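You operate a simulated robot arm through the tools that you are given. There is no shell and no other tool.

Carry out the task below with a simulated robot arm. There is one attempt and no reset: what you move stays moved.

## Task
Put things in order on the top of the test bench. At the end: the brown brush is on the green grease tin; the blue filter box from the top of the test bench stands where the silver steel flask stood; the silver steel flask stands where the black trailer adapter (marked "7 PIN") stood; the black trailer adapter from the top of the test bench stands where the brown brush stood; whatever was shut is shut again. Leave all else as you found it, and nothing knocked over.

Only the result counts: the job must be done as asked and must still hold three seconds after the hand-in. Knocking over, shifting, dropping, spilling or breaking anything else fails it.

## Robot
A 7-joint arm with a two-finger parallel gripper, fixed in place. Base frame: the origin is at the foot of the arm, x ahead of it, y to its left, z up; the work surface is at about z = 0. Readings come in mm, rad, newtons and seconds.
With the tool pointing down near the work surface it reaches from about 220 to 580 mm from the base axis. Its first joint turns from -1.152 to 1.152 rad. Payload 2.5 kg.
The TCP is the grasp point between the finger pads, 23 mm short of the fingertips. In the tool frame z runs along the fingers and y along their closing line. Largest opening 94 mm; finger width 38, thickness 10; the body of the gripper, 54 by 96 mm, starts 39 mm behind the TCP.
Orientation is that of the tool frame in the base frame, as a unit quaternion [w, x, y, z]. With the fingers straight down and closing along the base's y, the tool's x points along the base's -x, its y along +y and its z along -z.

## Interface
- The arm moves only by the tool servo_tool. Its argument "targets" is a list of rows, each a list of 7 numbers: the closure in counts, from 0 (fully open) to 255 (shut), then the shift along the base's x, y, z in units of 100 mm (1.0 is 100 mm), then the turn, a rotation vector about the base's x, y, z in units of 45 degrees (1.0 is 45 degrees). In form: [[gripper, x, y, z, rx, ry, rz], ...]. A call has 1 to 20 rows; each row is the pose to reach, as a shift and turn from the pose commanded when the call began. A call with a number of a shift or a turn outside -1 to 1 is refused whole. A row lasts 0.2 s, in which the tool goes at most 50 mm and 0.15 rad; a call with a longer step from one row to the next is refused whole, and so is a gripper value outside its range. A pose out of reach is approached as far as the arm can. The call stops where the force on the tool passes 40 N (or 10 N more than at its start, if that is more) or the arm is blocked; 0.2 s more then pass. The fingers move at their own pace (about 108 mm/s each) and stop on an object; they squeeze with about 39 N. The grip force told is the motor's: it shows also when the fingers shut on nothing. Time passes only in rows, and 0.2 s behind the last, so rows that repeat a pose let the fingers close. The reply holds the time, the measured pose of the TCP, the force on the tool along the base axes, the opening and the grip force, in the units named above and with some noise, with the torque about the TCP (base axes, N m) and any sound that the robot's microphone picked up.
- Cameras (640 x 400 px; columns grow to the right, rows downward): "scene" is fixed at [96.8, -404.4, 529.3]; the picture's right is [0.93, -0.37, 0.00], its down [-0.26, -0.65, -0.71] and it looks along [0.26, 0.66, -0.70] (base axes); focal length 273 px, centre (320, 200). "wrist" rides on the gripper at [86, 16, -75] in the tool frame; the picture's right is [-0.18, 0.98, 0.00], its down [-0.58, -0.11, -0.81] and it looks along [-0.79, -0.15, 0.59] (tool axes); focal length 243 px, centre (320, 200). There is no depth. A picture from a camera that has moved, and an enlarged one, comes with that camera's place and axes in the base frame and with its lens.
- get_image(camera): a new picture of that camera. It takes no simulated time.
- zoom(camera, box): a new picture of the part [left, top, right, bottom] of that camera's present view, enlarged. It takes no simulated time.
- hand_in(): hands the job in; it is judged then, once.

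Places have to be worked out from the pictures, the camera data and where the tool is seen. Open the gripper and draw the arm clear of the work before you hand the job in, unless the task says otherwise.

The tools are called after "Request:" by a JSON object that holds its "fn" and its "kwargs". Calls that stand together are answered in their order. servo_tool: Moves the arm, as the interface text tells. Its arguments: {"type":"object","properties":{"targets":{"type":"array","items":{"type":"array","items":{"type":"number"}}}},"required":["targets"]} The other tools are called the same way: get_image (camera) takes a picture; zoom (camera, box) takes an enlarged picture of a part of a camera's view; hand_in () hands the job in.

At the start:

```text
clock: 0.0
eef_pos: [299.6, 88.5, 278.6]
orientation: [0.0, 0.001, 1.0, 0.0]
ft_force: [-0.1, -0.1, 0.1]
torque: [0.03, 0.01, 0.01]
finger_gap: 94.2
gripper_force: 0.2
```

scene: 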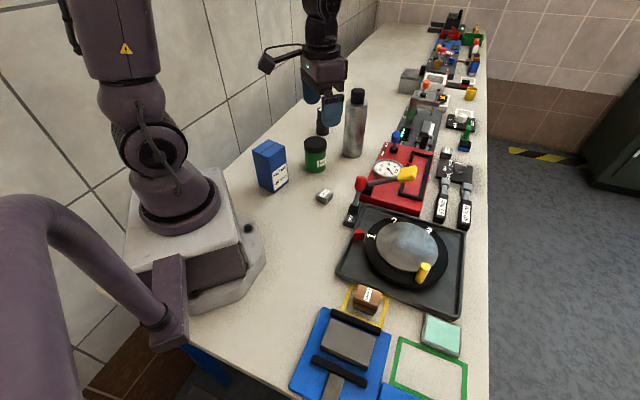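
wrist: 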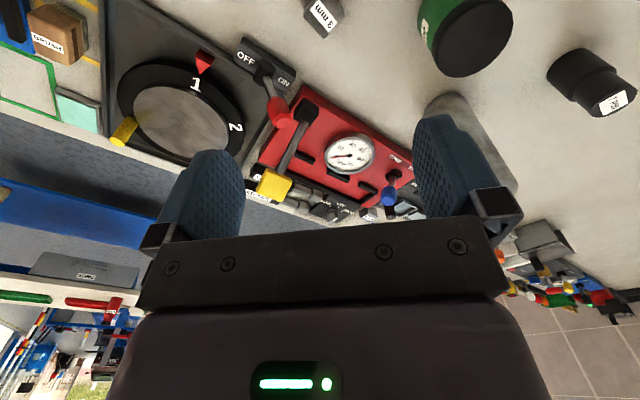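

I start by taking closer looks at the work area to locate each object.

Request:
{"fn": "zoom", "kwargs": {"camera": "scene", "box": [230, 70, 390, 220]}}

Request:
{"fn": "zoom", "kwargs": {"camera": "scene", "box": [330, 120, 490, 220]}}

Request:
{"fn": "zoom", "kwargs": {"camera": "scene", "box": [280, 200, 480, 400]}}

Request:
{"fn": "get_image", "kwargs": {"camera": "wrist"}}

```text
2.67 times, centred on (310, 145) of scene
camera zoom: at [96.8, -404.4, 529.3], right [0.93, -0.37, 0.0], down [-0.26, -0.65, -0.71], along [0.26, 0.66, -0.7], focal length 729 px, centre (347, 347)
```

zoom: 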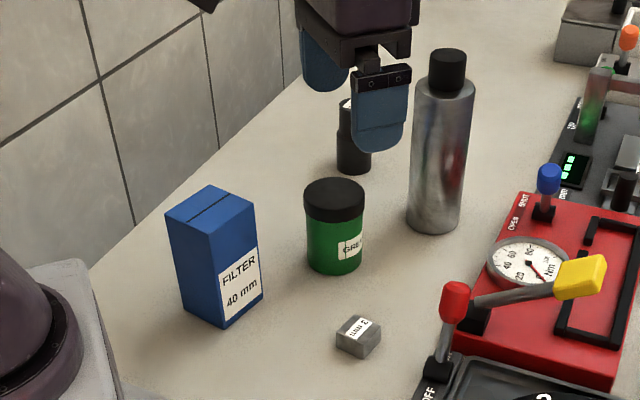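

```text
4.00 times, centred on (410, 170) of scene
camera zoom: at [96.8, -404.4, 529.3], right [0.93, -0.37, 0.0], down [-0.26, -0.65, -0.71], along [0.26, 0.66, -0.7], focal length 1093 px, centre (-40, 320)
```

zoom: 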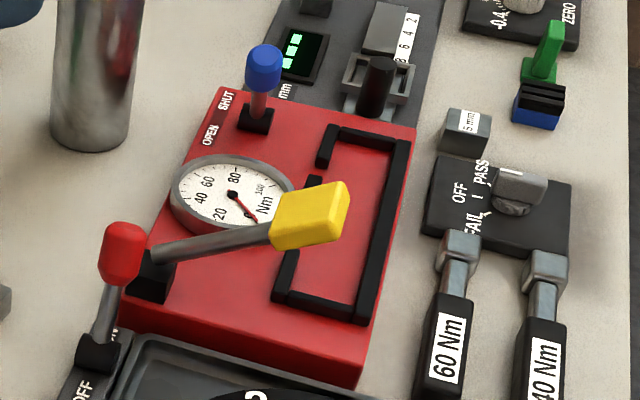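

```text
2.00 times, centred on (380, 300) of scene
camera zoom: at [96.8, -404.4, 529.3], right [0.93, -0.37, 0.0], down [-0.26, -0.65, -0.71], along [0.26, 0.66, -0.7], focal length 547 px, centre (200, 0)
```

zoom: 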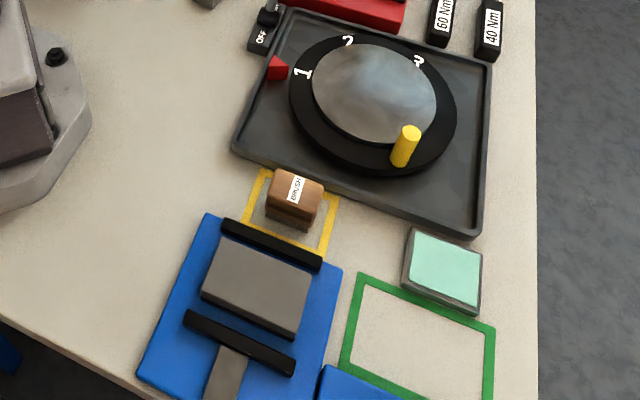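

```text
taken
camera wrist: at [212.2, 106.2, 352.2], right [0.18, 0.98, 0.0], down [0.58, -0.11, 0.81], along [0.79, -0.15, -0.59], focal length 243 px, centre (320, 200)
```

wrist: 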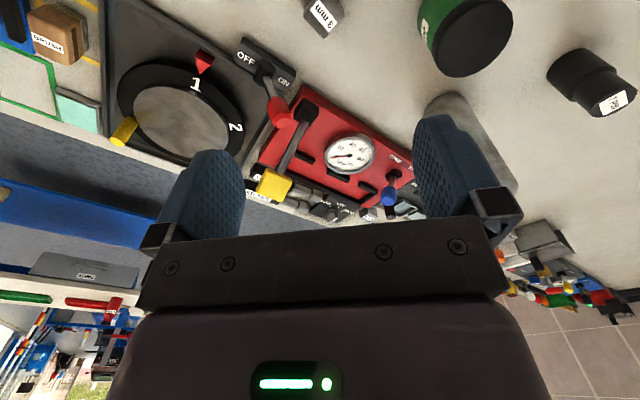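

The wrist view is upside-down, but it shows the tin, adapter and flask. I zoom in on them and on the brush in both cameras to measure sizes and places.

Request:
{"fn": "zoom", "kwargs": {"camera": "wrist", "box": [400, 0, 640, 200]}}

Request:
{"fn": "zoom", "kwargs": {"camera": "scene", "box": [330, 270, 410, 330]}}

Request:
{"fn": "zoom", "kwargs": {"camera": "scene", "box": [290, 70, 390, 170]}}

```text
2.00 times, centred on (520, 100) of wrist
camera zoom: at [212.2, 106.2, 352.2], right [0.18, 0.98, 0.0], down [0.58, -0.11, 0.81], along [0.79, -0.15, -0.59], focal length 485 px, centre (-80, 400)
```

zoom: 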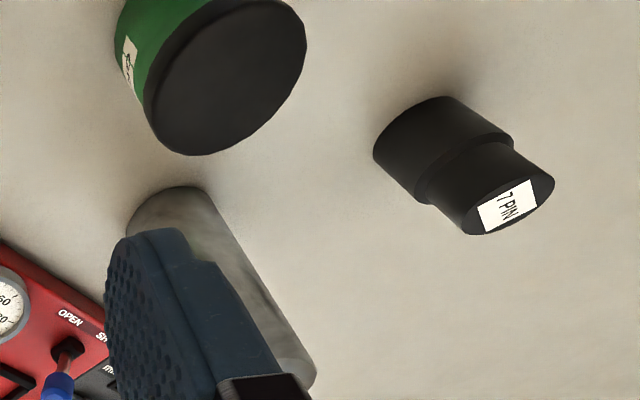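

```text
6.67 times, centred on (370, 300) of scene
camera zoom: at [96.8, -404.4, 529.3], right [0.93, -0.37, 0.0], down [-0.26, -0.65, -0.71], along [0.26, 0.66, -0.7], focal length 1822 px, centre (-13, -467)
```

zoom: 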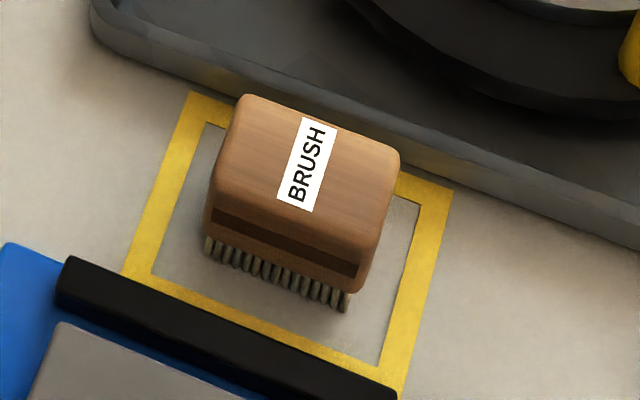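

```text
4.00 times, centred on (340, 120) of scene
camera zoom: at [96.8, -404.4, 529.3], right [0.93, -0.37, 0.0], down [-0.26, -0.65, -0.71], along [0.26, 0.66, -0.7], focal length 1093 px, centre (240, 520)
```

zoom: 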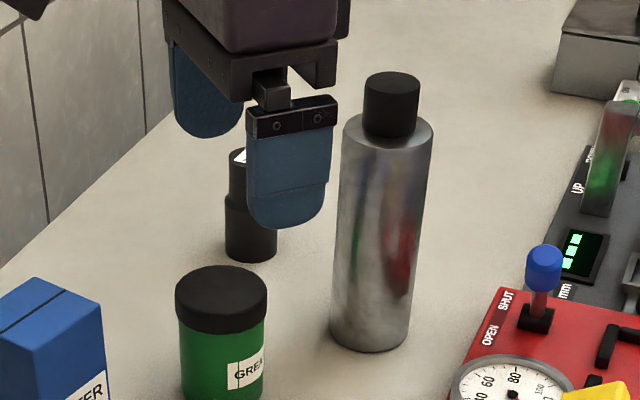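

Rough places so far: brush ≈(268,-215), tin ≈(335,240), flask ≈(481,269), adapter ≈(437,418), box ≈(190,205). I swing the tool back and left, high above everything, to see the tin, flask and adapter with the wrist camera.

Request:
{"fn": "servo_tool", "kwargs": {"targets": [[0, -0.1, 0.12, 0.1, 0, 0, 0.13], [0, -0.22, 0.26, 0.2, 0, 0, 0.28], [0, -0.34, 0.4, 0.3, 0, 0, 0.43], [0, -0.46, 0.54, 0.4, 0, 0, 0.58], [0, -0.58, 0.68, 0.5, 0, 0, 0.73], [0, -0.7, 0.8, 0.6, 0, 0, 0.88]]}}

Request:
{"fn": "get_image", "kwargs": {"camera": "wrist"}}

Request:
{"fn": "get_image", "kwargs": {"camera": "scene"}}

```text
clock: 1.4
eef_pos: [228.9, 170.2, 337.0]
orientation: [-0.001, -0.34, 0.94, -0.001]
ft_force: [-0.9, 0.0, -0.3]
torque: [-0.01, 0.0, -0.01]
finger_gap: 94.2
gripper_force: 0.0
```

```text
taken
camera wrist: at [150.9, 126.9, 412.0], right [-0.49, 0.87, 0.0], down [0.52, 0.29, 0.81], along [0.7, 0.39, -0.59], focal length 243 px, centre (320, 200)
```

wrist: 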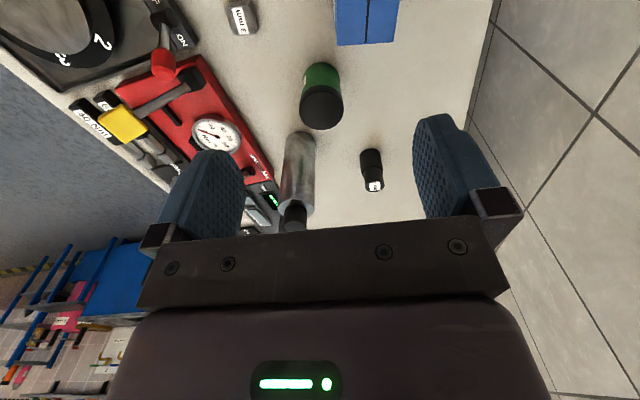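

```text
taken
```

scene: 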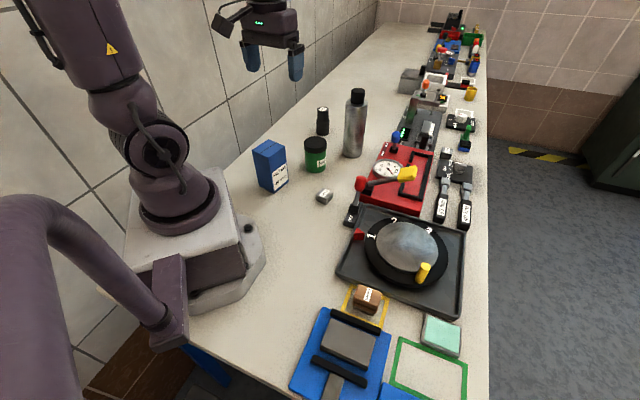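

Good unobstructed view of all four. I zoom in on both cameras for precise measurements.

Request:
{"fn": "zoom", "kwargs": {"camera": "wrist", "box": [270, 40, 410, 240]}}

Request:
{"fn": "zoom", "kwargs": {"camera": "wrist", "box": [320, 0, 420, 60]}}

Request:
{"fn": "zoom", "kwargs": {"camera": "scene", "box": [300, 80, 380, 180]}}

Request:
{"fn": "zoom", "kwargs": {"camera": "scene", "box": [240, 130, 340, 210]}}

```text
2.00 times, centred on (340, 140) of wrist
camera zoom: at [150.9, 126.9, 412.0], right [-0.49, 0.87, 0.0], down [0.52, 0.29, 0.81], along [0.7, 0.39, -0.59], focal length 485 px, centre (280, 320)
```

zoom: 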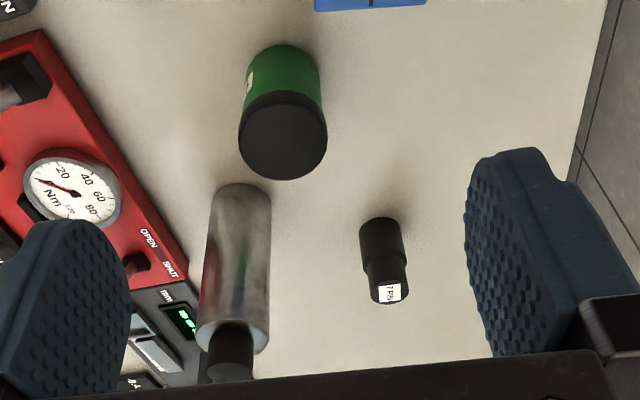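

```text
6.40 times, centred on (370, 30) of wrist
camera zoom: at [150.9, 126.9, 412.0], right [-0.49, 0.87, 0.0], down [0.52, 0.29, 0.81], along [0.7, 0.39, -0.59], focal length 1553 px, centre (0, 1288)
```

zoom: 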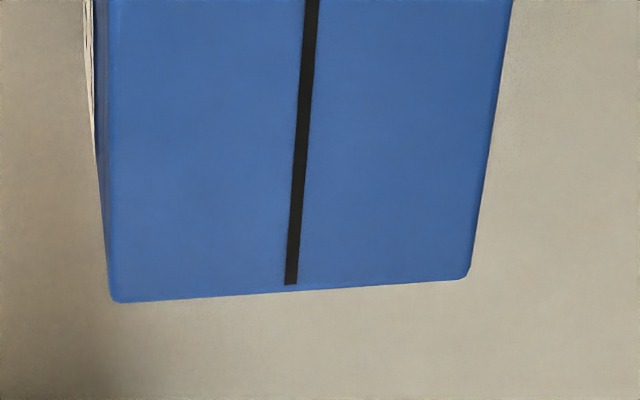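

```text
4.00 times, centred on (340, 130) of scene
camera zoom: at [96.8, -404.4, 529.3], right [0.93, -0.37, 0.0], down [-0.26, -0.65, -0.71], along [0.26, 0.66, -0.7], focal length 1093 px, centre (240, 480)
```

zoom: 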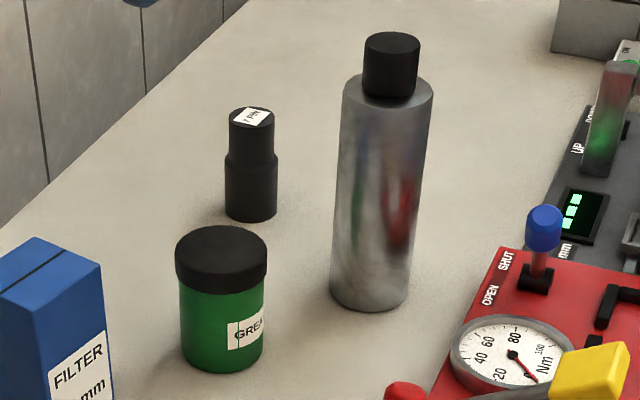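

```text
5.00 times, centred on (290, 170) of scene
camera zoom: at [96.8, -404.4, 529.3], right [0.93, -0.37, 0.0], down [-0.26, -0.65, -0.71], along [0.26, 0.66, -0.7], focal length 1366 px, centre (470, 350)
```

zoom: 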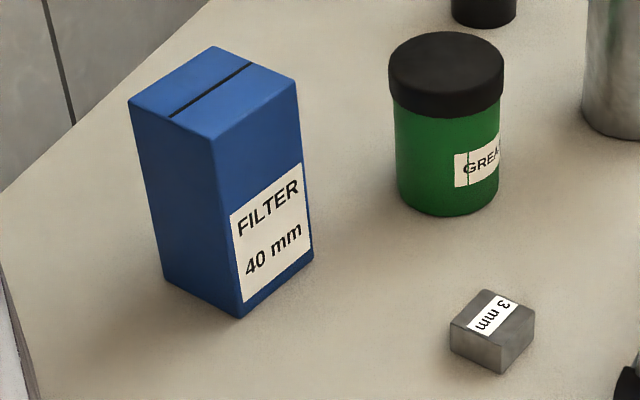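

Refined estimates: adapter ≈(436,423) Ø49/40, h≈88; flask ≈(480,263) Ø65, h≈211; tin ≈(335,240) h≈87; filter box ≈(195,207) 60×60×121, yaw≈32°. The brush's long axis is about along (0.71,-0.70), so my present yaw (~40°) already suits gripping along its long side; I travel high towards the brush.

Request:
{"fn": "servo_tool", "kwargs": {"targets": [[0, 0.12, -0.2, 0, 0, 0, 0], [0, 0.24, -0.4, 0, 0, 0, 0], [0, 0.36, -0.6, 0, 0, 0, 0], [0, 0.48, -0.8, 0, 0, 0, 0], [0, 0.6, -1.0, 0, 0, 0, 0]]}}

Request:
{"fn": "servo_tool", "kwargs": {"targets": [[0, 0, -0.25, 0, 0, 0, 0], [0, 0, -0.5, 0, 0, 0, 0], [0, 0, -0.75, 0, 0, 0, 0], [0, 0, -1.0, 0, 0, 0, 0]]}}

Request:
{"fn": "servo_tool", "kwargs": {"targets": [[0, 0, -0.25, 0, 0, 0, 0], [0, 0, -0.5, 0, 0, 0, 0], [0, 0, -0.75, 0, 0, 0, 0], [0, 0, -1.0, 0, 0, 0, 0]]}}

```text
clock: 2.6
eef_pos: [290.2, 68.8, 337.7]
orientation: [-0.001, -0.339, 0.941, 0.001]
ft_force: [0.0, 0.5, 0.0]
torque: [-0.03, 0.0, 0.02]
finger_gap: 94.0
gripper_force: 0.0
```

```text
clock: 3.6
eef_pos: [288.5, -30.0, 338.9]
orientation: [-0.001, -0.34, 0.941, 0.0]
ft_force: [-0.5, -0.6, 1.0]
torque: [0.0, -0.03, 0.01]
finger_gap: 94.1
gripper_force: 0.1
```

```text
clock: 4.6
eef_pos: [290.0, -131.6, 339.9]
orientation: [0.0, -0.338, 0.941, 0.001]
ft_force: [-0.5, 0.9, 0.1]
torque: [0.0, 0.01, -0.02]
finger_gap: 93.8
gripper_force: 0.0
```

The tool is now at (290,-131,339). I take pictures here to see how the brush and its surroundings look before closing in.

Request:
{"fn": "servo_tool", "kwargs": {"targets": [[0, -0.06, -0.2, -0.15, 0, 0, 0.0], [0, -0.12, -0.4, -0.3, 0, 0, 0.0], [0, -0.18, -0.6, -0.45, 0, 0, 0.05], [0, -0.22, -0.83, -0.6, 0, 0, 0.1]]}}

Request:
{"fn": "get_image", "kwargs": {"camera": "wrist"}}

Request:
{"fn": "get_image", "kwargs": {"camera": "scene"}}

```text
clock: 5.6
eef_pos: [270.5, -214.2, 277.6]
orientation: [0.0, -0.377, 0.926, 0.0]
ft_force: [-0.1, 0.4, -0.4]
torque: [-0.02, -0.03, 0.03]
finger_gap: 93.9
gripper_force: 0.0
```

```text
taken
camera wrist: at [194.6, -261.5, 351.0], right [-0.55, 0.83, 0.0], down [0.49, 0.33, 0.81], along [0.67, 0.45, -0.59], focal length 243 px, centre (320, 200)
```

wrist: 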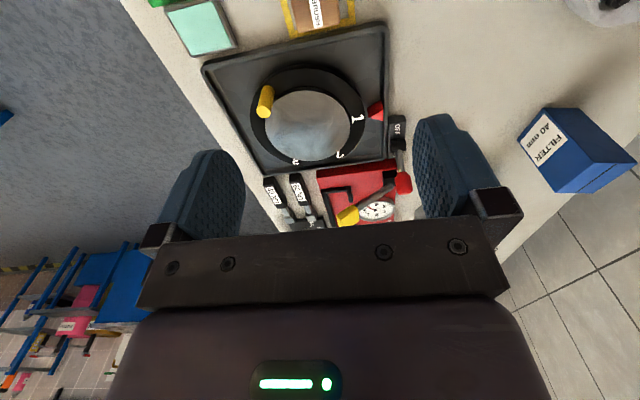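

```text
taken
```

scene: 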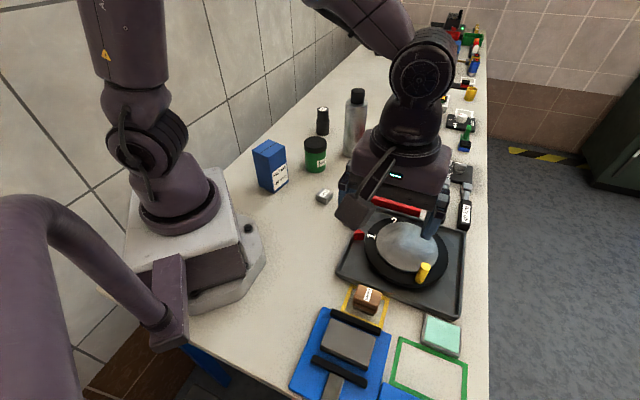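

The brush is just at the top edge of the wrist view. I zoom on it to check its angle and position against the yellow frame.

Request:
{"fn": "zoom", "kwargs": {"camera": "wrist", "box": [260, 0, 380, 60]}}

Request:
{"fn": "zoom", "kwargs": {"camera": "scene", "box": [320, 260, 420, 360]}}

```text
5.33 times, centred on (320, 30) of wrist
camera zoom: at [194.6, -261.5, 351.0], right [-0.55, 0.83, 0.0], down [0.49, 0.33, 0.81], along [0.67, 0.45, -0.59], focal length 1294 px, centre (320, 1107)
```

zoom: 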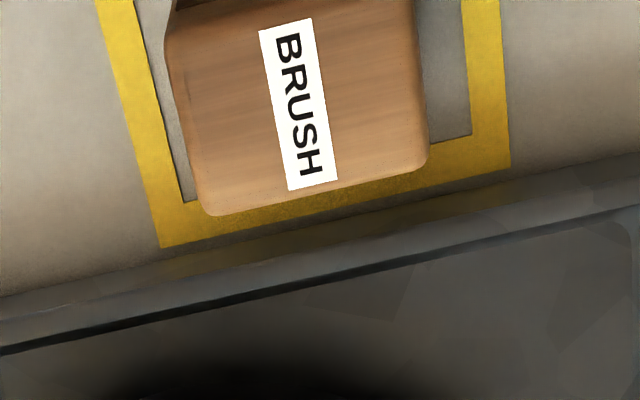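

```text
4.00 times, centred on (370, 310) of scene
camera zoom: at [96.8, -404.4, 529.3], right [0.93, -0.37, 0.0], down [-0.26, -0.65, -0.71], along [0.26, 0.66, -0.7], focal length 1093 px, centre (120, -240)
```

zoom: 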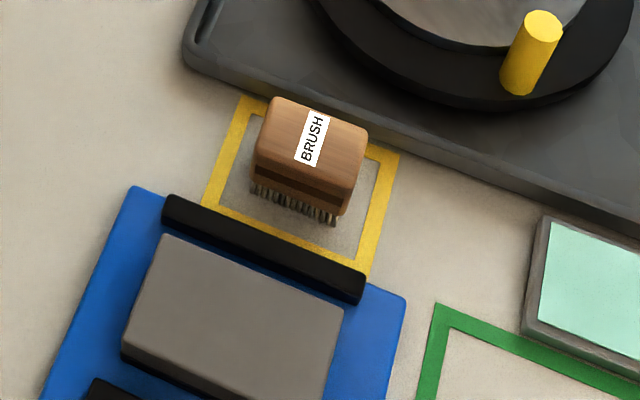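

The frame and brush are both at 45° and centred near (270,-214), and the tool is right above it with the closing line along the brush's long axis. I descend to about z=80 and check from the scene camera.

Request:
{"fn": "servo_tool", "kwargs": {"targets": [[0, 0, 0, -0.3, 0, 0, 0.02], [0, 0.0, 0, -0.6, 0, 0, 0.02], [0, 0.0, 0, -0.9, 0, 0, 0.02], [0, 0.0, 0, -1.0, 0, 0, 0.02]]}}

Request:
{"fn": "servo_tool", "kwargs": {"targets": [[0, 0, 0, -0.3, 0, 0, 0], [0, 0, 0, -0.6, 0, 0, 0], [0, 0.0, 0, -0.9, 0, 0, 0], [0, 0.0, 0, -0.98, 0, 0, 0], [0, 0.0, 0, -0.98, 0, 0, 0]]}}

Request:
{"fn": "zoom", "kwargs": {"camera": "scene", "box": [280, 220, 460, 360]}}

Request:
{"fn": "get_image", "kwargs": {"camera": "wrist"}}

```text
clock: 6.6
eef_pos: [267.3, -213.3, 176.8]
orientation: [0.0, -0.382, 0.924, 0.0]
ft_force: [-0.7, -0.3, 0.0]
torque: [0.02, 0.04, 0.0]
finger_gap: 94.1
gripper_force: 0.0
```

```text
clock: 7.8
eef_pos: [268.5, -213.4, 81.3]
orientation: [0.0, -0.383, 0.924, 0.0]
ft_force: [-0.3, -0.8, 0.1]
torque: [0.0, 0.01, -0.01]
finger_gap: 94.0
gripper_force: 0.0
```

```text
2.86 times, centred on (370, 290) of scene
camera zoom: at [96.8, -404.4, 529.3], right [0.93, -0.37, 0.0], down [-0.26, -0.65, -0.71], along [0.26, 0.66, -0.7], focal length 781 px, centre (177, -57)
```

zoom: 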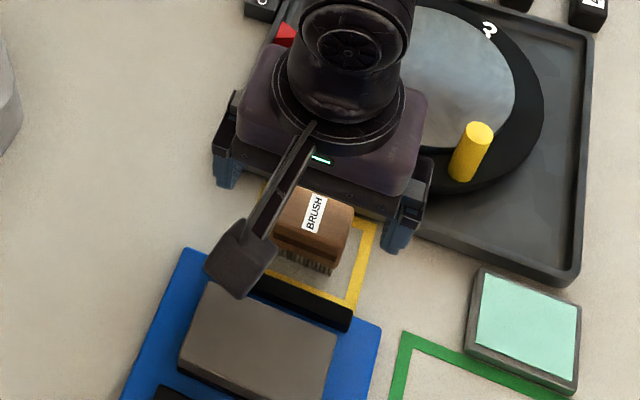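

```text
taken
camera wrist: at [194.4, -262.3, 155.4], right [-0.57, 0.82, 0.0], down [0.49, 0.33, 0.81], along [0.67, 0.46, -0.59], focal length 243 px, centre (320, 200)
```

wrist: 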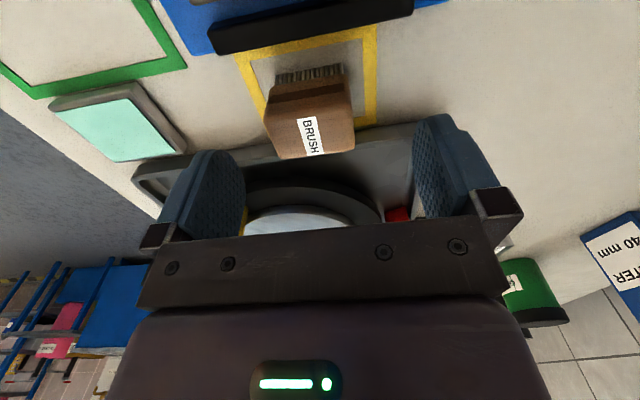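

I zoom in on the brush between the fingers to check that it is centred before going lower.

Request:
{"fn": "zoom", "kwargs": {"camera": "wrist", "box": [220, 20, 400, 180]}}

```text
2.50 times, centred on (310, 100) of wrist
camera zoom: at [194.4, -262.3, 155.4], right [-0.57, 0.82, 0.0], down [0.49, 0.33, 0.81], along [0.67, 0.46, -0.59], focal length 606 px, centre (345, 450)
```

zoom: 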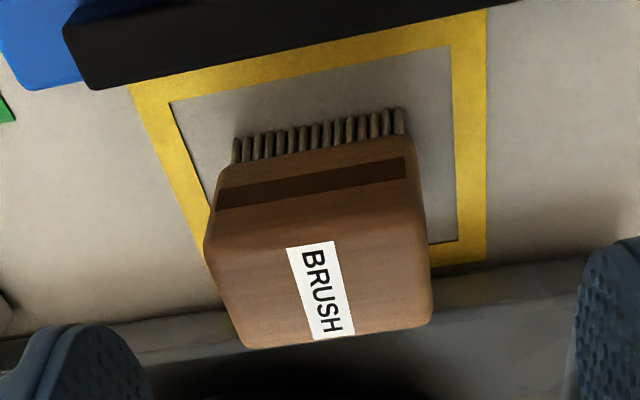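

The brush sits about 5 mm off along the closing line and about 4 mm further out than the TCP, so I shift by (+7,-1) mm while lowering to just above it, and check again.

Request:
{"fn": "servo_tool", "kwargs": {"targets": [[0, 0.035, -0.003, 0, 0, 0, 0], [0, 0.07, -0.006, -0.1, 0, 0, 0], [0, 0.07, -0.006, -0.2, 0, 0, 0], [0, 0.07, -0.006, -0.2, 0, 0, 0]]}}

Request:
{"fn": "zoom", "kwargs": {"camera": "wrist", "box": [160, 0, 480, 200]}}

Request:
{"fn": "zoom", "kwargs": {"camera": "scene", "box": [300, 230, 440, 340]}}

```text
clock: 8.8
eef_pos: [275.5, -213.2, 61.3]
orientation: [-0.001, -0.383, 0.924, 0.0]
ft_force: [-0.2, -0.8, 0.1]
torque: [0.03, -0.02, 0.0]
finger_gap: 94.0
gripper_force: 0.1
```

```text
2.00 times, centred on (320, 100) of wrist
camera zoom: at [201.6, -262.9, 134.7], right [-0.57, 0.82, 0.0], down [0.49, 0.33, 0.81], along [0.67, 0.46, -0.59], focal length 485 px, centre (320, 400)
```

zoom: 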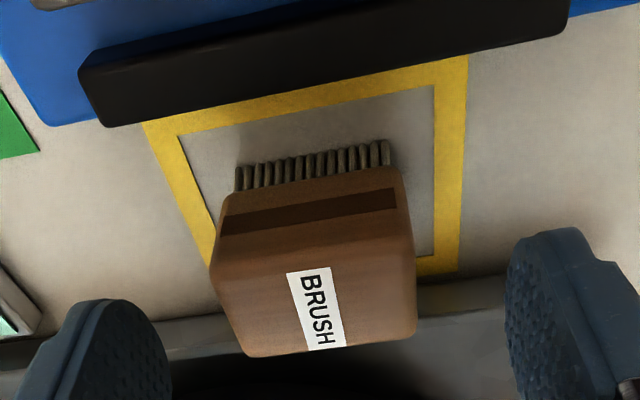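

```text
3.64 times, centred on (370, 285) of scene
camera zoom: at [96.8, -404.4, 529.3], right [0.93, -0.37, 0.0], down [-0.26, -0.65, -0.71], along [0.26, 0.66, -0.7], focal length 994 px, centre (138, -109)
```

zoom: 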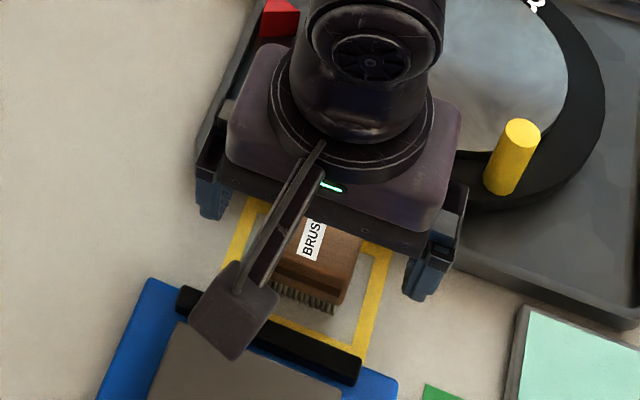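

The brush top is now centred on the TCP's projection. I descend 31 mm to about z=29 and close on the brush.

Request:
{"fn": "servo_tool", "kwargs": {"targets": [[0, 0, 0, -0.1, 0, 0, 0], [0, 0, 0, -0.2, 0, 0, 0], [0, 0, 0, -0.31, 0, 0, 0], [0, 0, 0, -0.31, 0, 0, 0]]}}

Request:
{"fn": "servo_tool", "kwargs": {"targets": [[110, 0, 0, 0, 0, 0, 0], [110, 0, 0, 0, 0, 0, 0], [255, 0, 0, 0, 0, 0, 0], [255, 0, 0, 0, 0, 0, 0], [255, 0, 0, 0, 0, 0, 0]]}}

Request:
{"fn": "get_image", "kwargs": {"camera": "wrist"}}

Request:
{"fn": "zoom", "kwargs": {"camera": "scene", "box": [300, 230, 440, 340]}}

```text
clock: 9.8
eef_pos: [274.6, -216.1, 29.8]
orientation: [-0.001, -0.383, 0.924, 0.0]
ft_force: [-0.7, -0.2, 0.3]
torque: [0.01, 0.02, 0.0]
finger_gap: 94.0
gripper_force: 0.0
```

```text
clock: 11.0
eef_pos: [275.1, -214.5, 28.6]
orientation: [0.0, -0.383, 0.924, -0.001]
ft_force: [-0.3, 0.0, 1.3]
torque: [-0.01, 0.01, -0.02]
finger_gap: 47.6
gripper_force: 38.9
```

```text
taken
camera wrist: at [201.5, -263.4, 103.5], right [-0.57, 0.82, 0.0], down [0.49, 0.33, 0.81], along [0.67, 0.46, -0.59], focal length 243 px, centre (320, 200)
```

wrist: 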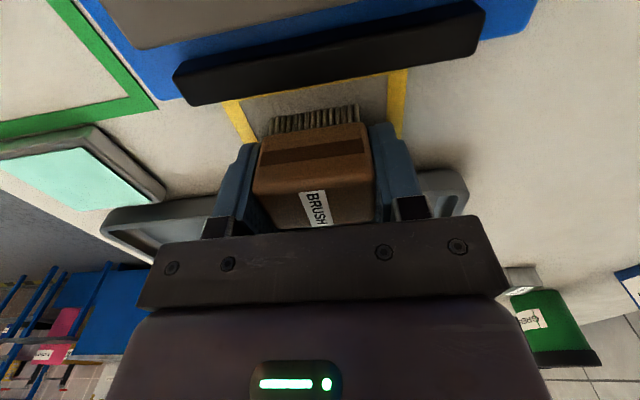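

```text
3.64 times, centred on (370, 285) of scene
camera zoom: at [96.8, -404.4, 529.3], right [0.93, -0.37, 0.0], down [-0.26, -0.65, -0.71], along [0.26, 0.66, -0.7], focal length 994 px, centre (138, -109)
```

zoom: 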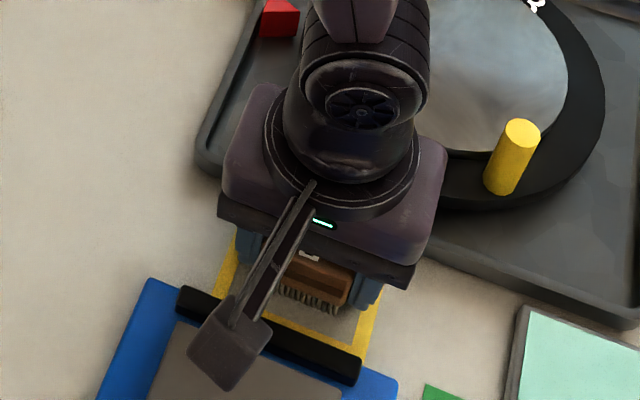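

The brush is gripped (47.6 mm, 38.9 N). I lift it straight up and then travel high towards the tin.

Request:
{"fn": "servo_tool", "kwargs": {"targets": [[255, 0, 0, 0.1, 0, 0, 0], [255, 0, 0, 0.3, 0, 0, 0], [255, 0, 0, 0.55, 0, 0, 0], [255, 0, 0, 0.8, 0, 0, 0], [255, 0, 0, 1.0, 0, 0, 0]]}}

Request:
{"fn": "servo_tool", "kwargs": {"targets": [[255, 0.0, 0.1, 0.25, 0, 0, 0], [255, 0.0, 0.3, 0.5, 0, 0, 0], [255, 0.05, 0.5, 0.75, 0, 0, 0], [255, 0.05, 0.75, 1.0, 0, 0, 0], [255, 0.1, 1.0, 1.0, 0, 0, 0]]}}

Request:
{"fn": "servo_tool", "kwargs": {"targets": [[255, 0.0, 0.25, 0.0, 0, 0, 0], [255, 0.05, 0.5, 0.0, 0, 0, 0], [255, 0.1, 0.75, 0.0, 0, 0, 0], [255, 0.15, 1.0, 0.0, 0, 0, 0]]}}

Request:
{"fn": "servo_tool", "kwargs": {"targets": [[255, 0.0, 0.25, 0.0, 0, 0, 0], [255, 0.05, 0.5, 0.0, 0, 0, 0], [255, 0.1, 0.75, 0.0, 0, 0, 0], [255, 0.15, 1.0, 0.0, 0, 0, 0]]}}

```text
clock: 12.2
eef_pos: [273.8, -214.5, 131.3]
orientation: [0.0, -0.383, 0.924, 0.0]
ft_force: [-0.1, -0.4, -0.1]
torque: [0.01, 0.01, 0.05]
finger_gap: 47.1
gripper_force: 38.7
```

```text
clock: 13.4
eef_pos: [282.9, -113.4, 229.0]
orientation: [0.0, -0.383, 0.924, 0.001]
ft_force: [0.0, 0.1, -0.3]
torque: [0.03, 0.02, -0.01]
finger_gap: 47.3
gripper_force: 38.4
```

```text
clock: 14.4
eef_pos: [298.4, -13.1, 228.9]
orientation: [-0.001, -0.382, 0.924, 0.0]
ft_force: [0.7, -0.1, -1.7]
torque: [0.0, 0.01, -0.02]
finger_gap: 47.6
gripper_force: 39.0
```

```text
clock: 15.4
eef_pos: [314.5, 85.7, 229.7]
orientation: [0.0, -0.382, 0.924, 0.0]
ft_force: [-0.1, -0.3, -0.5]
torque: [0.01, 0.01, -0.01]
finger_gap: 47.3
gripper_force: 39.1
```

The brush is held steady at (314,86,230). I continue to just short of the tin and look with both cameras to fix the tin lid's exact place.

Request:
{"fn": "servo_tool", "kwargs": {"targets": [[255, 0.05, 0.25, 0.0, 0, 0, 0], [255, 0.1, 0.5, 0.0, 0, 0, 0], [255, 0.15, 0.75, 0.0, 0, 0, 0], [255, 0.15, 0.85, 0.0, 0, 0, 0], [255, 0.15, 0.85, 0.0, 0, 0, 0]]}}

Request:
{"fn": "get_image", "kwargs": {"camera": "wrist"}}

Request:
{"fn": "zoom", "kwargs": {"camera": "scene", "box": [240, 60, 400, 210]}}

```text
clock: 16.6
eef_pos: [328.7, 171.0, 230.2]
orientation: [0.0, -0.383, 0.924, -0.001]
ft_force: [-0.2, -0.4, -0.9]
torque: [-0.01, -0.01, 0.02]
finger_gap: 47.6
gripper_force: 39.0
```

```text
taken
camera wrist: at [256.1, 121.9, 303.7], right [-0.57, 0.82, 0.0], down [0.49, 0.33, 0.81], along [0.67, 0.46, -0.59], focal length 243 px, centre (320, 200)
```

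wrist: 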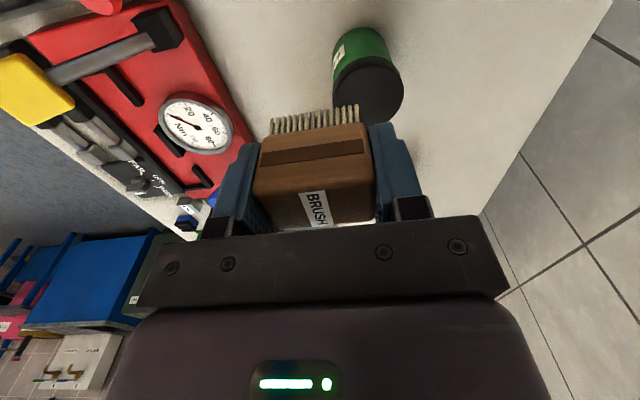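

```text
2.67 times, centred on (320, 135) of scene
camera zoom: at [96.8, -404.4, 529.3], right [0.93, -0.37, 0.0], down [-0.26, -0.65, -0.71], along [0.26, 0.66, -0.7], focal length 729 px, centre (320, 373)
```

zoom: 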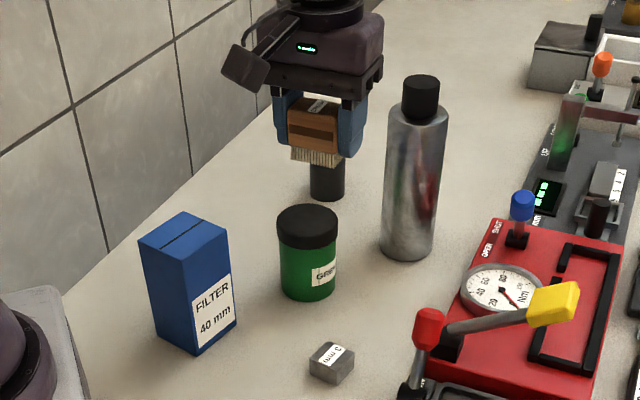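

I zoom in on the tin lid in the wrist view to compute its centre.

Request:
{"fn": "zoom", "kwargs": {"camera": "wrist", "box": [310, 10, 430, 130]}}

Request:
{"fn": "zoom", "kwargs": {"camera": "scene", "box": [290, 120, 350, 180]}}

```text
3.33 times, centred on (370, 70) of wrist
camera zoom: at [256.1, 121.9, 303.7], right [-0.57, 0.82, 0.0], down [0.49, 0.33, 0.81], along [0.67, 0.46, -0.59], focal length 809 px, centre (153, 633)
```

zoom: 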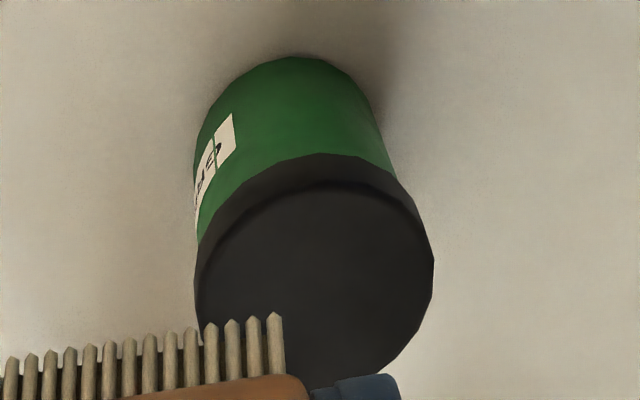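

```text
6.67 times, centred on (320, 150) of scene
camera zoom: at [96.8, -404.4, 529.3], right [0.93, -0.37, 0.0], down [-0.26, -0.65, -0.71], along [0.26, 0.66, -0.7], focal length 1822 px, centre (320, 533)
```

zoom: 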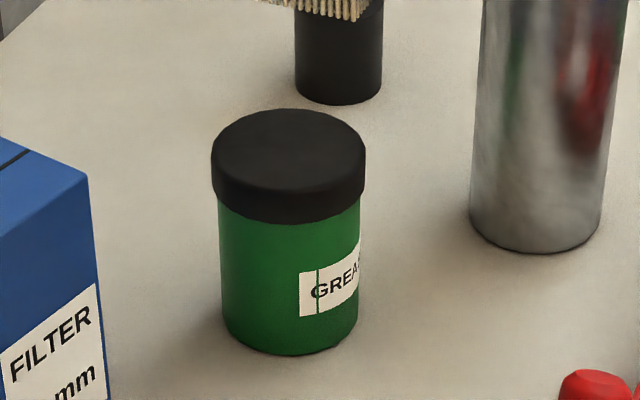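

The tin comes out at about (334,233), lid Ø68, height 88. I move over it, staying high, and check the alignment.

Request:
{"fn": "servo_tool", "kwargs": {"targets": [[255, 0.02, 0.2, 0.0, 0, 0, 0], [255, 0.04, 0.4, 0.0, 0, 0, 0], [255, 0.05, 0.6, -0.1, 0, 0, 0], [255, 0.05, 0.635, -0.3, 0, 0, 0], [255, 0.05, 0.635, -0.5, 0, 0, 0], [255, 0.05, 0.635, -0.7, 0, 0, 0], [255, 0.05, 0.635, -0.7, 0, 0, 0]]}}

Request:
{"fn": "zoom", "kwargs": {"camera": "wrist", "box": [220, 40, 440, 240]}}

Request:
{"fn": "zoom", "kwargs": {"camera": "scene", "box": [270, 90, 370, 180]}}

```text
clock: 18.2
eef_pos: [333.7, 233.8, 158.0]
orientation: [-0.001, -0.382, 0.924, -0.001]
ft_force: [-0.7, -0.4, -0.1]
torque: [-0.03, 0.0, 0.0]
finger_gap: 47.4
gripper_force: 38.6
```

```text
2.00 times, centred on (330, 140) of wrist
camera zoom: at [260.3, 185.4, 232.2], right [-0.57, 0.82, 0.0], down [0.49, 0.33, 0.81], along [0.67, 0.46, -0.59], focal length 485 px, centre (300, 320)
```

zoom: 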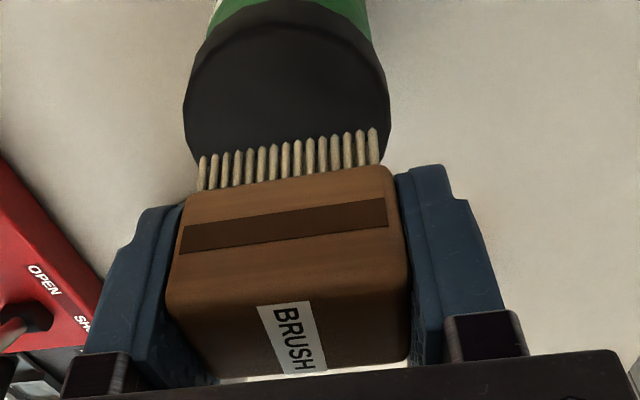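

```text
4.44 times, centred on (320, 135) of scene
camera zoom: at [96.8, -404.4, 529.3], right [0.93, -0.37, 0.0], down [-0.26, -0.65, -0.71], along [0.26, 0.66, -0.7], focal length 1215 px, centre (320, 489)
```

zoom: 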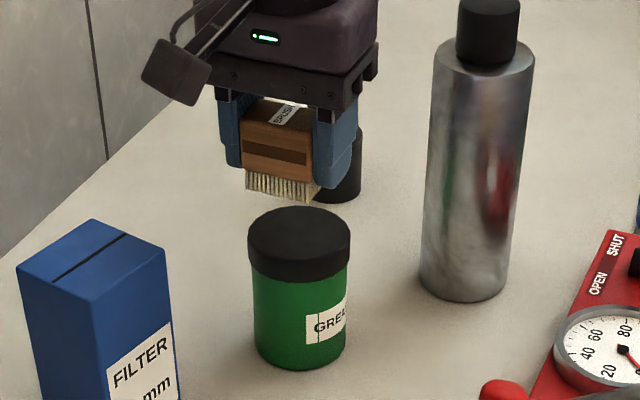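

Comparing brush and lid in both views, the tin's centre is about 5 mm further in +x than the brush. I shift by that and lower to ~10 mm above the lid for a parallax-free check.

Request:
{"fn": "servo_tool", "kwargs": {"targets": [[255, 0.03, 0.0, -0.05, 0, 0, 0], [255, 0.05, 0.0, -0.15, 0, 0, 0], [255, 0.05, 0.0, -0.25, 0, 0, 0], [255, 0.05, 0.0, -0.3, 0, 0, 0], [255, 0.05, 0.0, -0.3, 0, 0, 0]]}}

Request:
{"fn": "zoom", "kwargs": {"camera": "wrist", "box": [220, 0, 440, 200]}}

Request:
{"fn": "zoom", "kwargs": {"camera": "scene", "box": [280, 110, 360, 180]}}

```text
clock: 19.4
eef_pos: [339.2, 234.0, 129.7]
orientation: [0.0, -0.383, 0.924, 0.0]
ft_force: [0.1, -0.7, -0.8]
torque: [0.0, 0.0, -0.01]
finger_gap: 47.5
gripper_force: 38.7
```

```text
2.00 times, centred on (330, 100) of wrist
camera zoom: at [266.4, 184.7, 203.6], right [-0.57, 0.82, 0.0], down [0.49, 0.33, 0.81], along [0.67, 0.46, -0.59], focal length 485 px, centre (300, 400)
```

zoom: 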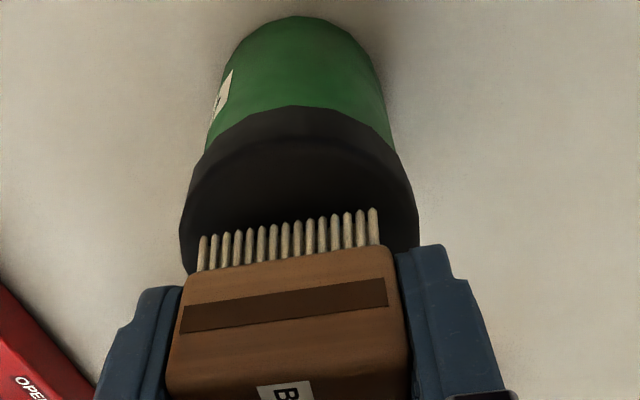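

```text
5.71 times, centred on (320, 145) of scene
camera zoom: at [96.8, -404.4, 529.3], right [0.93, -0.37, 0.0], down [-0.26, -0.65, -0.71], along [0.26, 0.66, -0.7], focal length 1562 px, centre (320, 514)
```

zoom: 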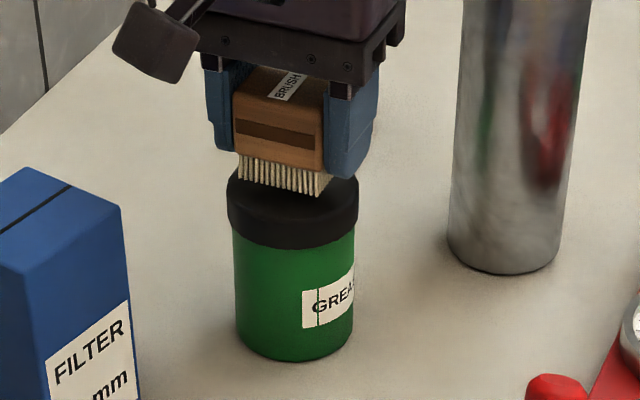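

Both views now agree that the brush is centred over the lid (within ~1 mm). I lower towards contact, expected at commanded z≈117.6, in small steps.

Request:
{"fn": "servo_tool", "kwargs": {"targets": [[255, 0, 0, -0.04, 0, 0, 0], [255, 0, 0, -0.08, 0, 0, 0], [255, 0, 0, -0.1, 0, 0, 0], [255, 0, 0, -0.1, 0, 0, 0]]}}

Request:
{"fn": "zoom", "kwargs": {"camera": "scene", "box": [295, 115, 345, 165]}}

```text
clock: 20.4
eef_pos: [340.8, 234.4, 121.1]
orientation: [0.001, -0.383, 0.924, -0.001]
ft_force: [-9.7, -6.9, 37.2]
torque: [-0.41, 0.49, 0.01]
finger_gap: 47.4
gripper_force: 38.9
```

```text
8.00 times, centred on (320, 140) of scene
camera zoom: at [96.6, -404.5, 529.2], right [0.93, -0.37, 0.0], down [-0.26, -0.65, -0.71], along [0.26, 0.66, -0.7], focal length 2186 px, centre (320, 680)
```

zoom: 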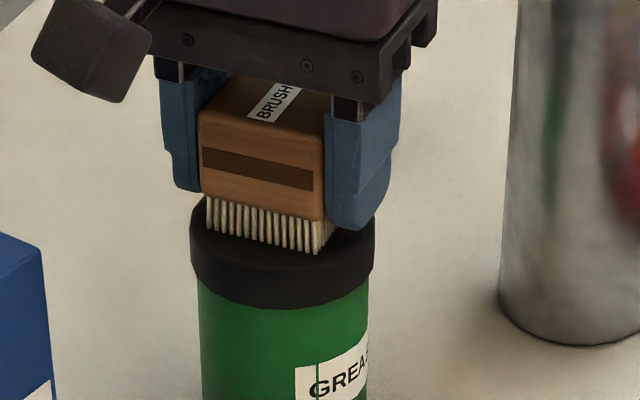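

The bristles already press on the lid (37 N up at z≈121). I raise the command slightly to relieve the force before releasing.

Request:
{"fn": "servo_tool", "kwargs": {"targets": [[255, 0, 0, 0.008, 0, 0, 0], [255, 0, 0, 0.016, 0, 0, 0], [255, 0, 0, 0.016, 0, 0, 0]]}}

```text
clock: 21.2
eef_pos: [339.8, 235.1, 120.2]
orientation: [0.002, -0.382, 0.924, 0.0]
ft_force: [-2.2, -0.6, 23.3]
torque: [-0.12, 0.13, 0.02]
finger_gap: 47.8
gripper_force: 38.6
```

Still 23 N, so I raise a little more.

Request:
{"fn": "servo_tool", "kwargs": {"targets": [[255, 0, 0, 0.008, 0, 0, 0], [255, 0, 0, 0.016, 0, 0, 0], [255, 0, 0, 0.016, 0, 0, 0]]}}

```text
clock: 22.0
eef_pos: [339.5, 233.2, 121.0]
orientation: [-0.002, -0.383, 0.924, 0.0]
ft_force: [-0.4, -0.5, -0.8]
torque: [-0.01, 0.04, 0.04]
finger_gap: 47.7
gripper_force: 38.9
```

Force is now zero, with the bristles within about a millimetre of the lid. I lower 0.7 mm to touch and open the fingers.

Request:
{"fn": "servo_tool", "kwargs": {"targets": [[255, 0, 0, -0.007, 0, 0, 0], [255, 0, 0, -0.007, 0, 0, 0]]}}

Request:
{"fn": "servo_tool", "kwargs": {"targets": [[90, 0, 0, 0, 0, 0, 0], [40, 0, 0, 0, 0, 0, 0], [0, 0, 0, 0, 0, 0, 0], [0, 0, 0, 0, 0, 0, 0]]}}

Request:
{"fn": "zoom", "kwargs": {"camera": "scene", "box": [280, 100, 360, 180]}}

Request:
{"fn": "get_image", "kwargs": {"camera": "wrist"}}

```text
clock: 22.6
eef_pos: [339.2, 236.0, 121.4]
orientation: [-0.001, -0.382, 0.924, -0.001]
ft_force: [0.7, -0.2, -0.4]
torque: [-0.01, -0.01, 0.02]
finger_gap: 47.2
gripper_force: 39.0
```

```text
clock: 23.6
eef_pos: [339.9, 235.5, 122.4]
orientation: [0.0, -0.383, 0.924, 0.001]
ft_force: [-0.1, 0.1, -0.1]
torque: [-0.02, -0.01, -0.02]
finger_gap: 94.1
gripper_force: 0.1
```

```text
5.00 times, centred on (320, 140) of scene
camera zoom: at [96.8, -404.4, 529.3], right [0.93, -0.37, 0.0], down [-0.26, -0.65, -0.71], along [0.26, 0.66, -0.7], focal length 1366 px, centre (320, 500)
```

zoom: 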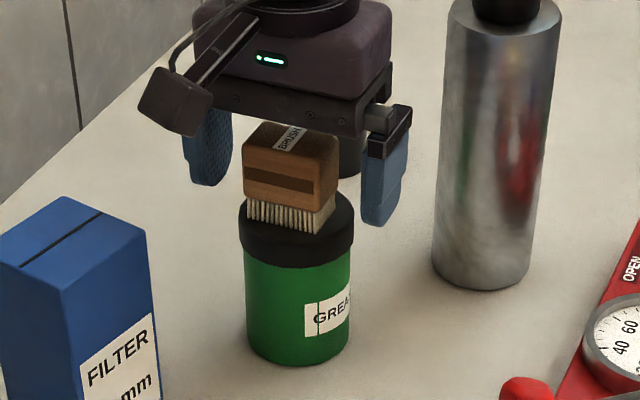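

```text
taken
camera wrist: at [265.7, 185.6, 195.7], right [-0.57, 0.82, 0.0], down [0.49, 0.33, 0.81], along [0.67, 0.46, -0.59], focal length 243 px, centre (320, 200)
```

wrist: 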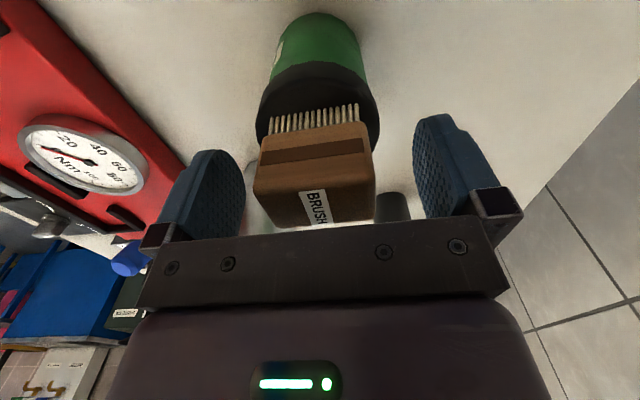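

The brush sits centred on the tin. I lift straight up, then move out towards the adapter.

Request:
{"fn": "servo_tool", "kwargs": {"targets": [[0, 0, 0, 0.15, 0, 0, 0], [0, 0, 0, 0.4, 0, 0, 0], [0, 0, 0, 0.7, 0, 0, 0], [0, 0, 0, 1.0, 0, 0, 0]]}}

Request:
{"fn": "servo_tool", "kwargs": {"targets": [[0, 0.1, 0.25, 0, 0, 0, 0], [0, 0.2, 0.5, 0, 0, 0, 0], [0, 0.3, 0.75, 0, 0, 0, 0], [0, 0.4, 0.9, 0, 0, 0, 0], [0, 0.4, 0.9, 0, 0, 0, 0]]}}

Request:
{"fn": "get_image", "kwargs": {"camera": "wrist"}}

Request:
{"fn": "get_image", "kwargs": {"camera": "scene"}}

```text
clock: 24.6
eef_pos: [339.2, 232.7, 222.6]
orientation: [0.0, -0.382, 0.924, 0.0]
ft_force: [0.7, -0.4, 0.1]
torque: [0.02, 0.0, 0.0]
finger_gap: 93.8
gripper_force: 0.0
```

```text
clock: 25.8
eef_pos: [380.8, 323.6, 221.9]
orientation: [0.0, -0.383, 0.924, 0.0]
ft_force: [-1.1, 0.0, 0.0]
torque: [0.0, -0.01, -0.05]
finger_gap: 94.1
gripper_force: 0.1
```

```text
taken
camera wrist: at [306.9, 275.1, 295.8], right [-0.56, 0.83, 0.0], down [0.49, 0.33, 0.81], along [0.67, 0.46, -0.59], focal length 243 px, centre (320, 200)
```

wrist: 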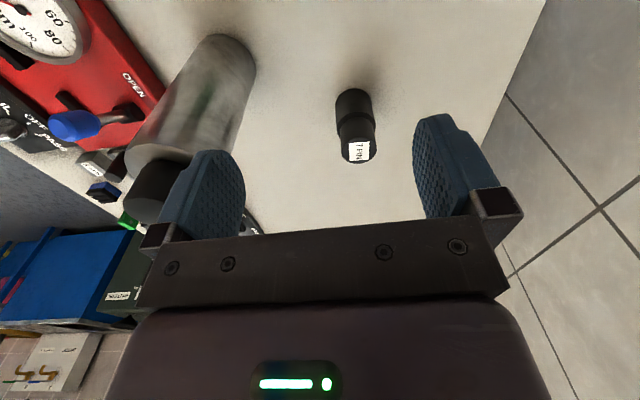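

```text
taken
```

scene: 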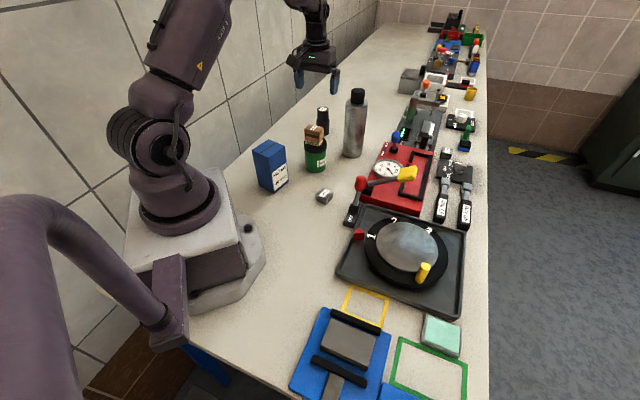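

I zoom in to measure the adapter and the flask's base from here.

Request:
{"fn": "zoom", "kwargs": {"camera": "wrist", "box": [310, 70, 400, 180]}}

Request:
{"fn": "zoom", "kwargs": {"camera": "wrist", "box": [110, 20, 270, 220]}}

Request:
{"fn": "zoom", "kwargs": {"camera": "scene", "box": [295, 90, 345, 180]}}

```text
3.64 times, centred on (355, 125) of wrist
camera zoom: at [306.9, 275.1, 295.8], right [-0.56, 0.83, 0.0], down [0.49, 0.33, 0.81], along [0.67, 0.46, -0.59], focal length 882 px, centre (193, 473)
```

zoom: 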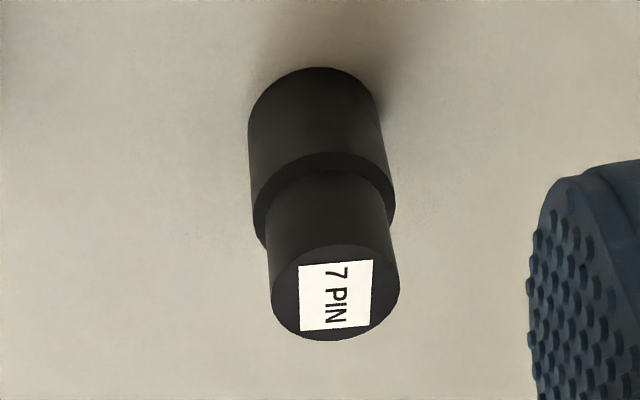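

```text
2.00 times, centred on (190, 120) of wrist
camera zoom: at [306.9, 275.1, 295.8], right [-0.56, 0.83, 0.0], down [0.49, 0.33, 0.81], along [0.67, 0.46, -0.59], focal length 485 px, centre (580, 360)
```

zoom: 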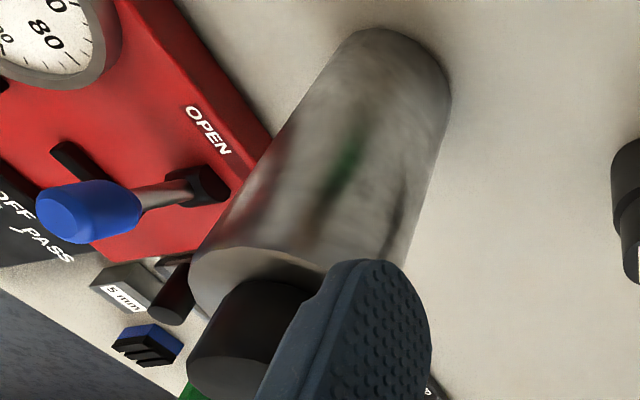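

```text
4.44 times, centred on (320, 135) of scene
camera zoom: at [96.8, -404.4, 529.3], right [0.93, -0.37, 0.0], down [-0.26, -0.65, -0.71], along [0.26, 0.66, -0.7], focal length 1215 px, centre (320, 489)
```

zoom: 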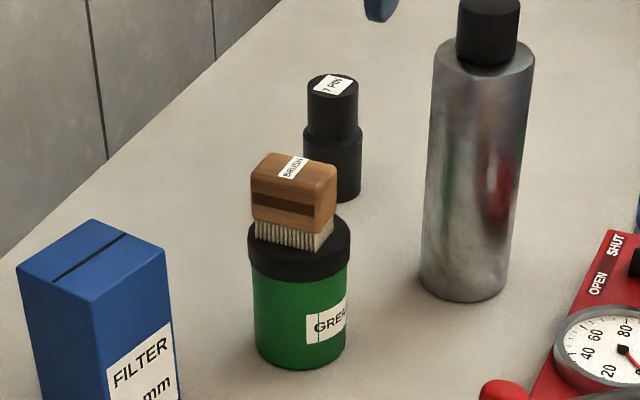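

Adapter computes to (436,417) and flask base to (483,260) in commanded coordinates. I move above the adapter to see whether a straight-down pose is reachable there.

Request:
{"fn": "servo_tool", "kwargs": {"targets": [[0, 0.13, 0.22, 0, 0, 0, 0], [0, 0.26, 0.44, 0, 0, 0, 0], [0, 0.4, 0.66, 0, 0, 0, 0], [0, 0.57, 0.936, 0, 0, 0, 0], [0, 0.57, 0.936, 0, 0, 0, 0]]}}

Request:
{"fn": "get_image", "kwargs": {"camera": "wrist"}}

Request:
{"fn": "zoom", "kwargs": {"camera": "scene", "box": [260, 10, 400, 170]}}

```text
clock: 27.0
eef_pos: [430.7, 409.0, 222.0]
orientation: [-0.001, -0.384, 0.923, 0.0]
ft_force: [0.1, 0.2, 0.3]
torque: [0.0, -0.03, -0.01]
finger_gap: 93.9
gripper_force: 0.0
out of reach, approached as far as the arm can: row 4, 5
```

```text
taken
camera wrist: at [357.2, 360.1, 296.4], right [-0.57, 0.82, 0.0], down [0.49, 0.34, 0.81], along [0.66, 0.46, -0.59], focal length 243 px, centre (320, 200)
```

wrist: 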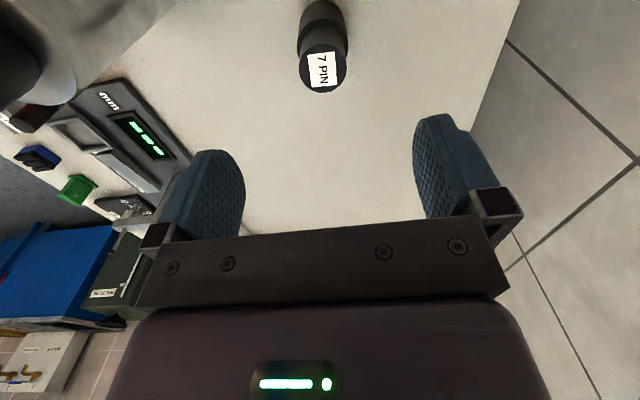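

```text
2.50 times, centred on (330, 90) of scene
camera zoom: at [96.8, -404.4, 529.3], right [0.93, -0.37, 0.0], down [-0.26, -0.65, -0.71], along [0.26, 0.66, -0.7], focal length 683 px, centre (295, 475)
```

zoom: 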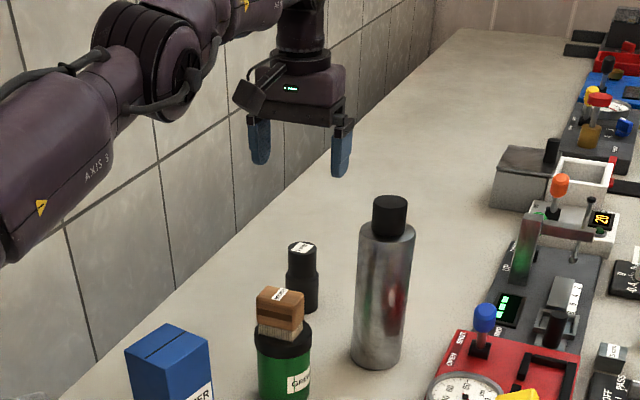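

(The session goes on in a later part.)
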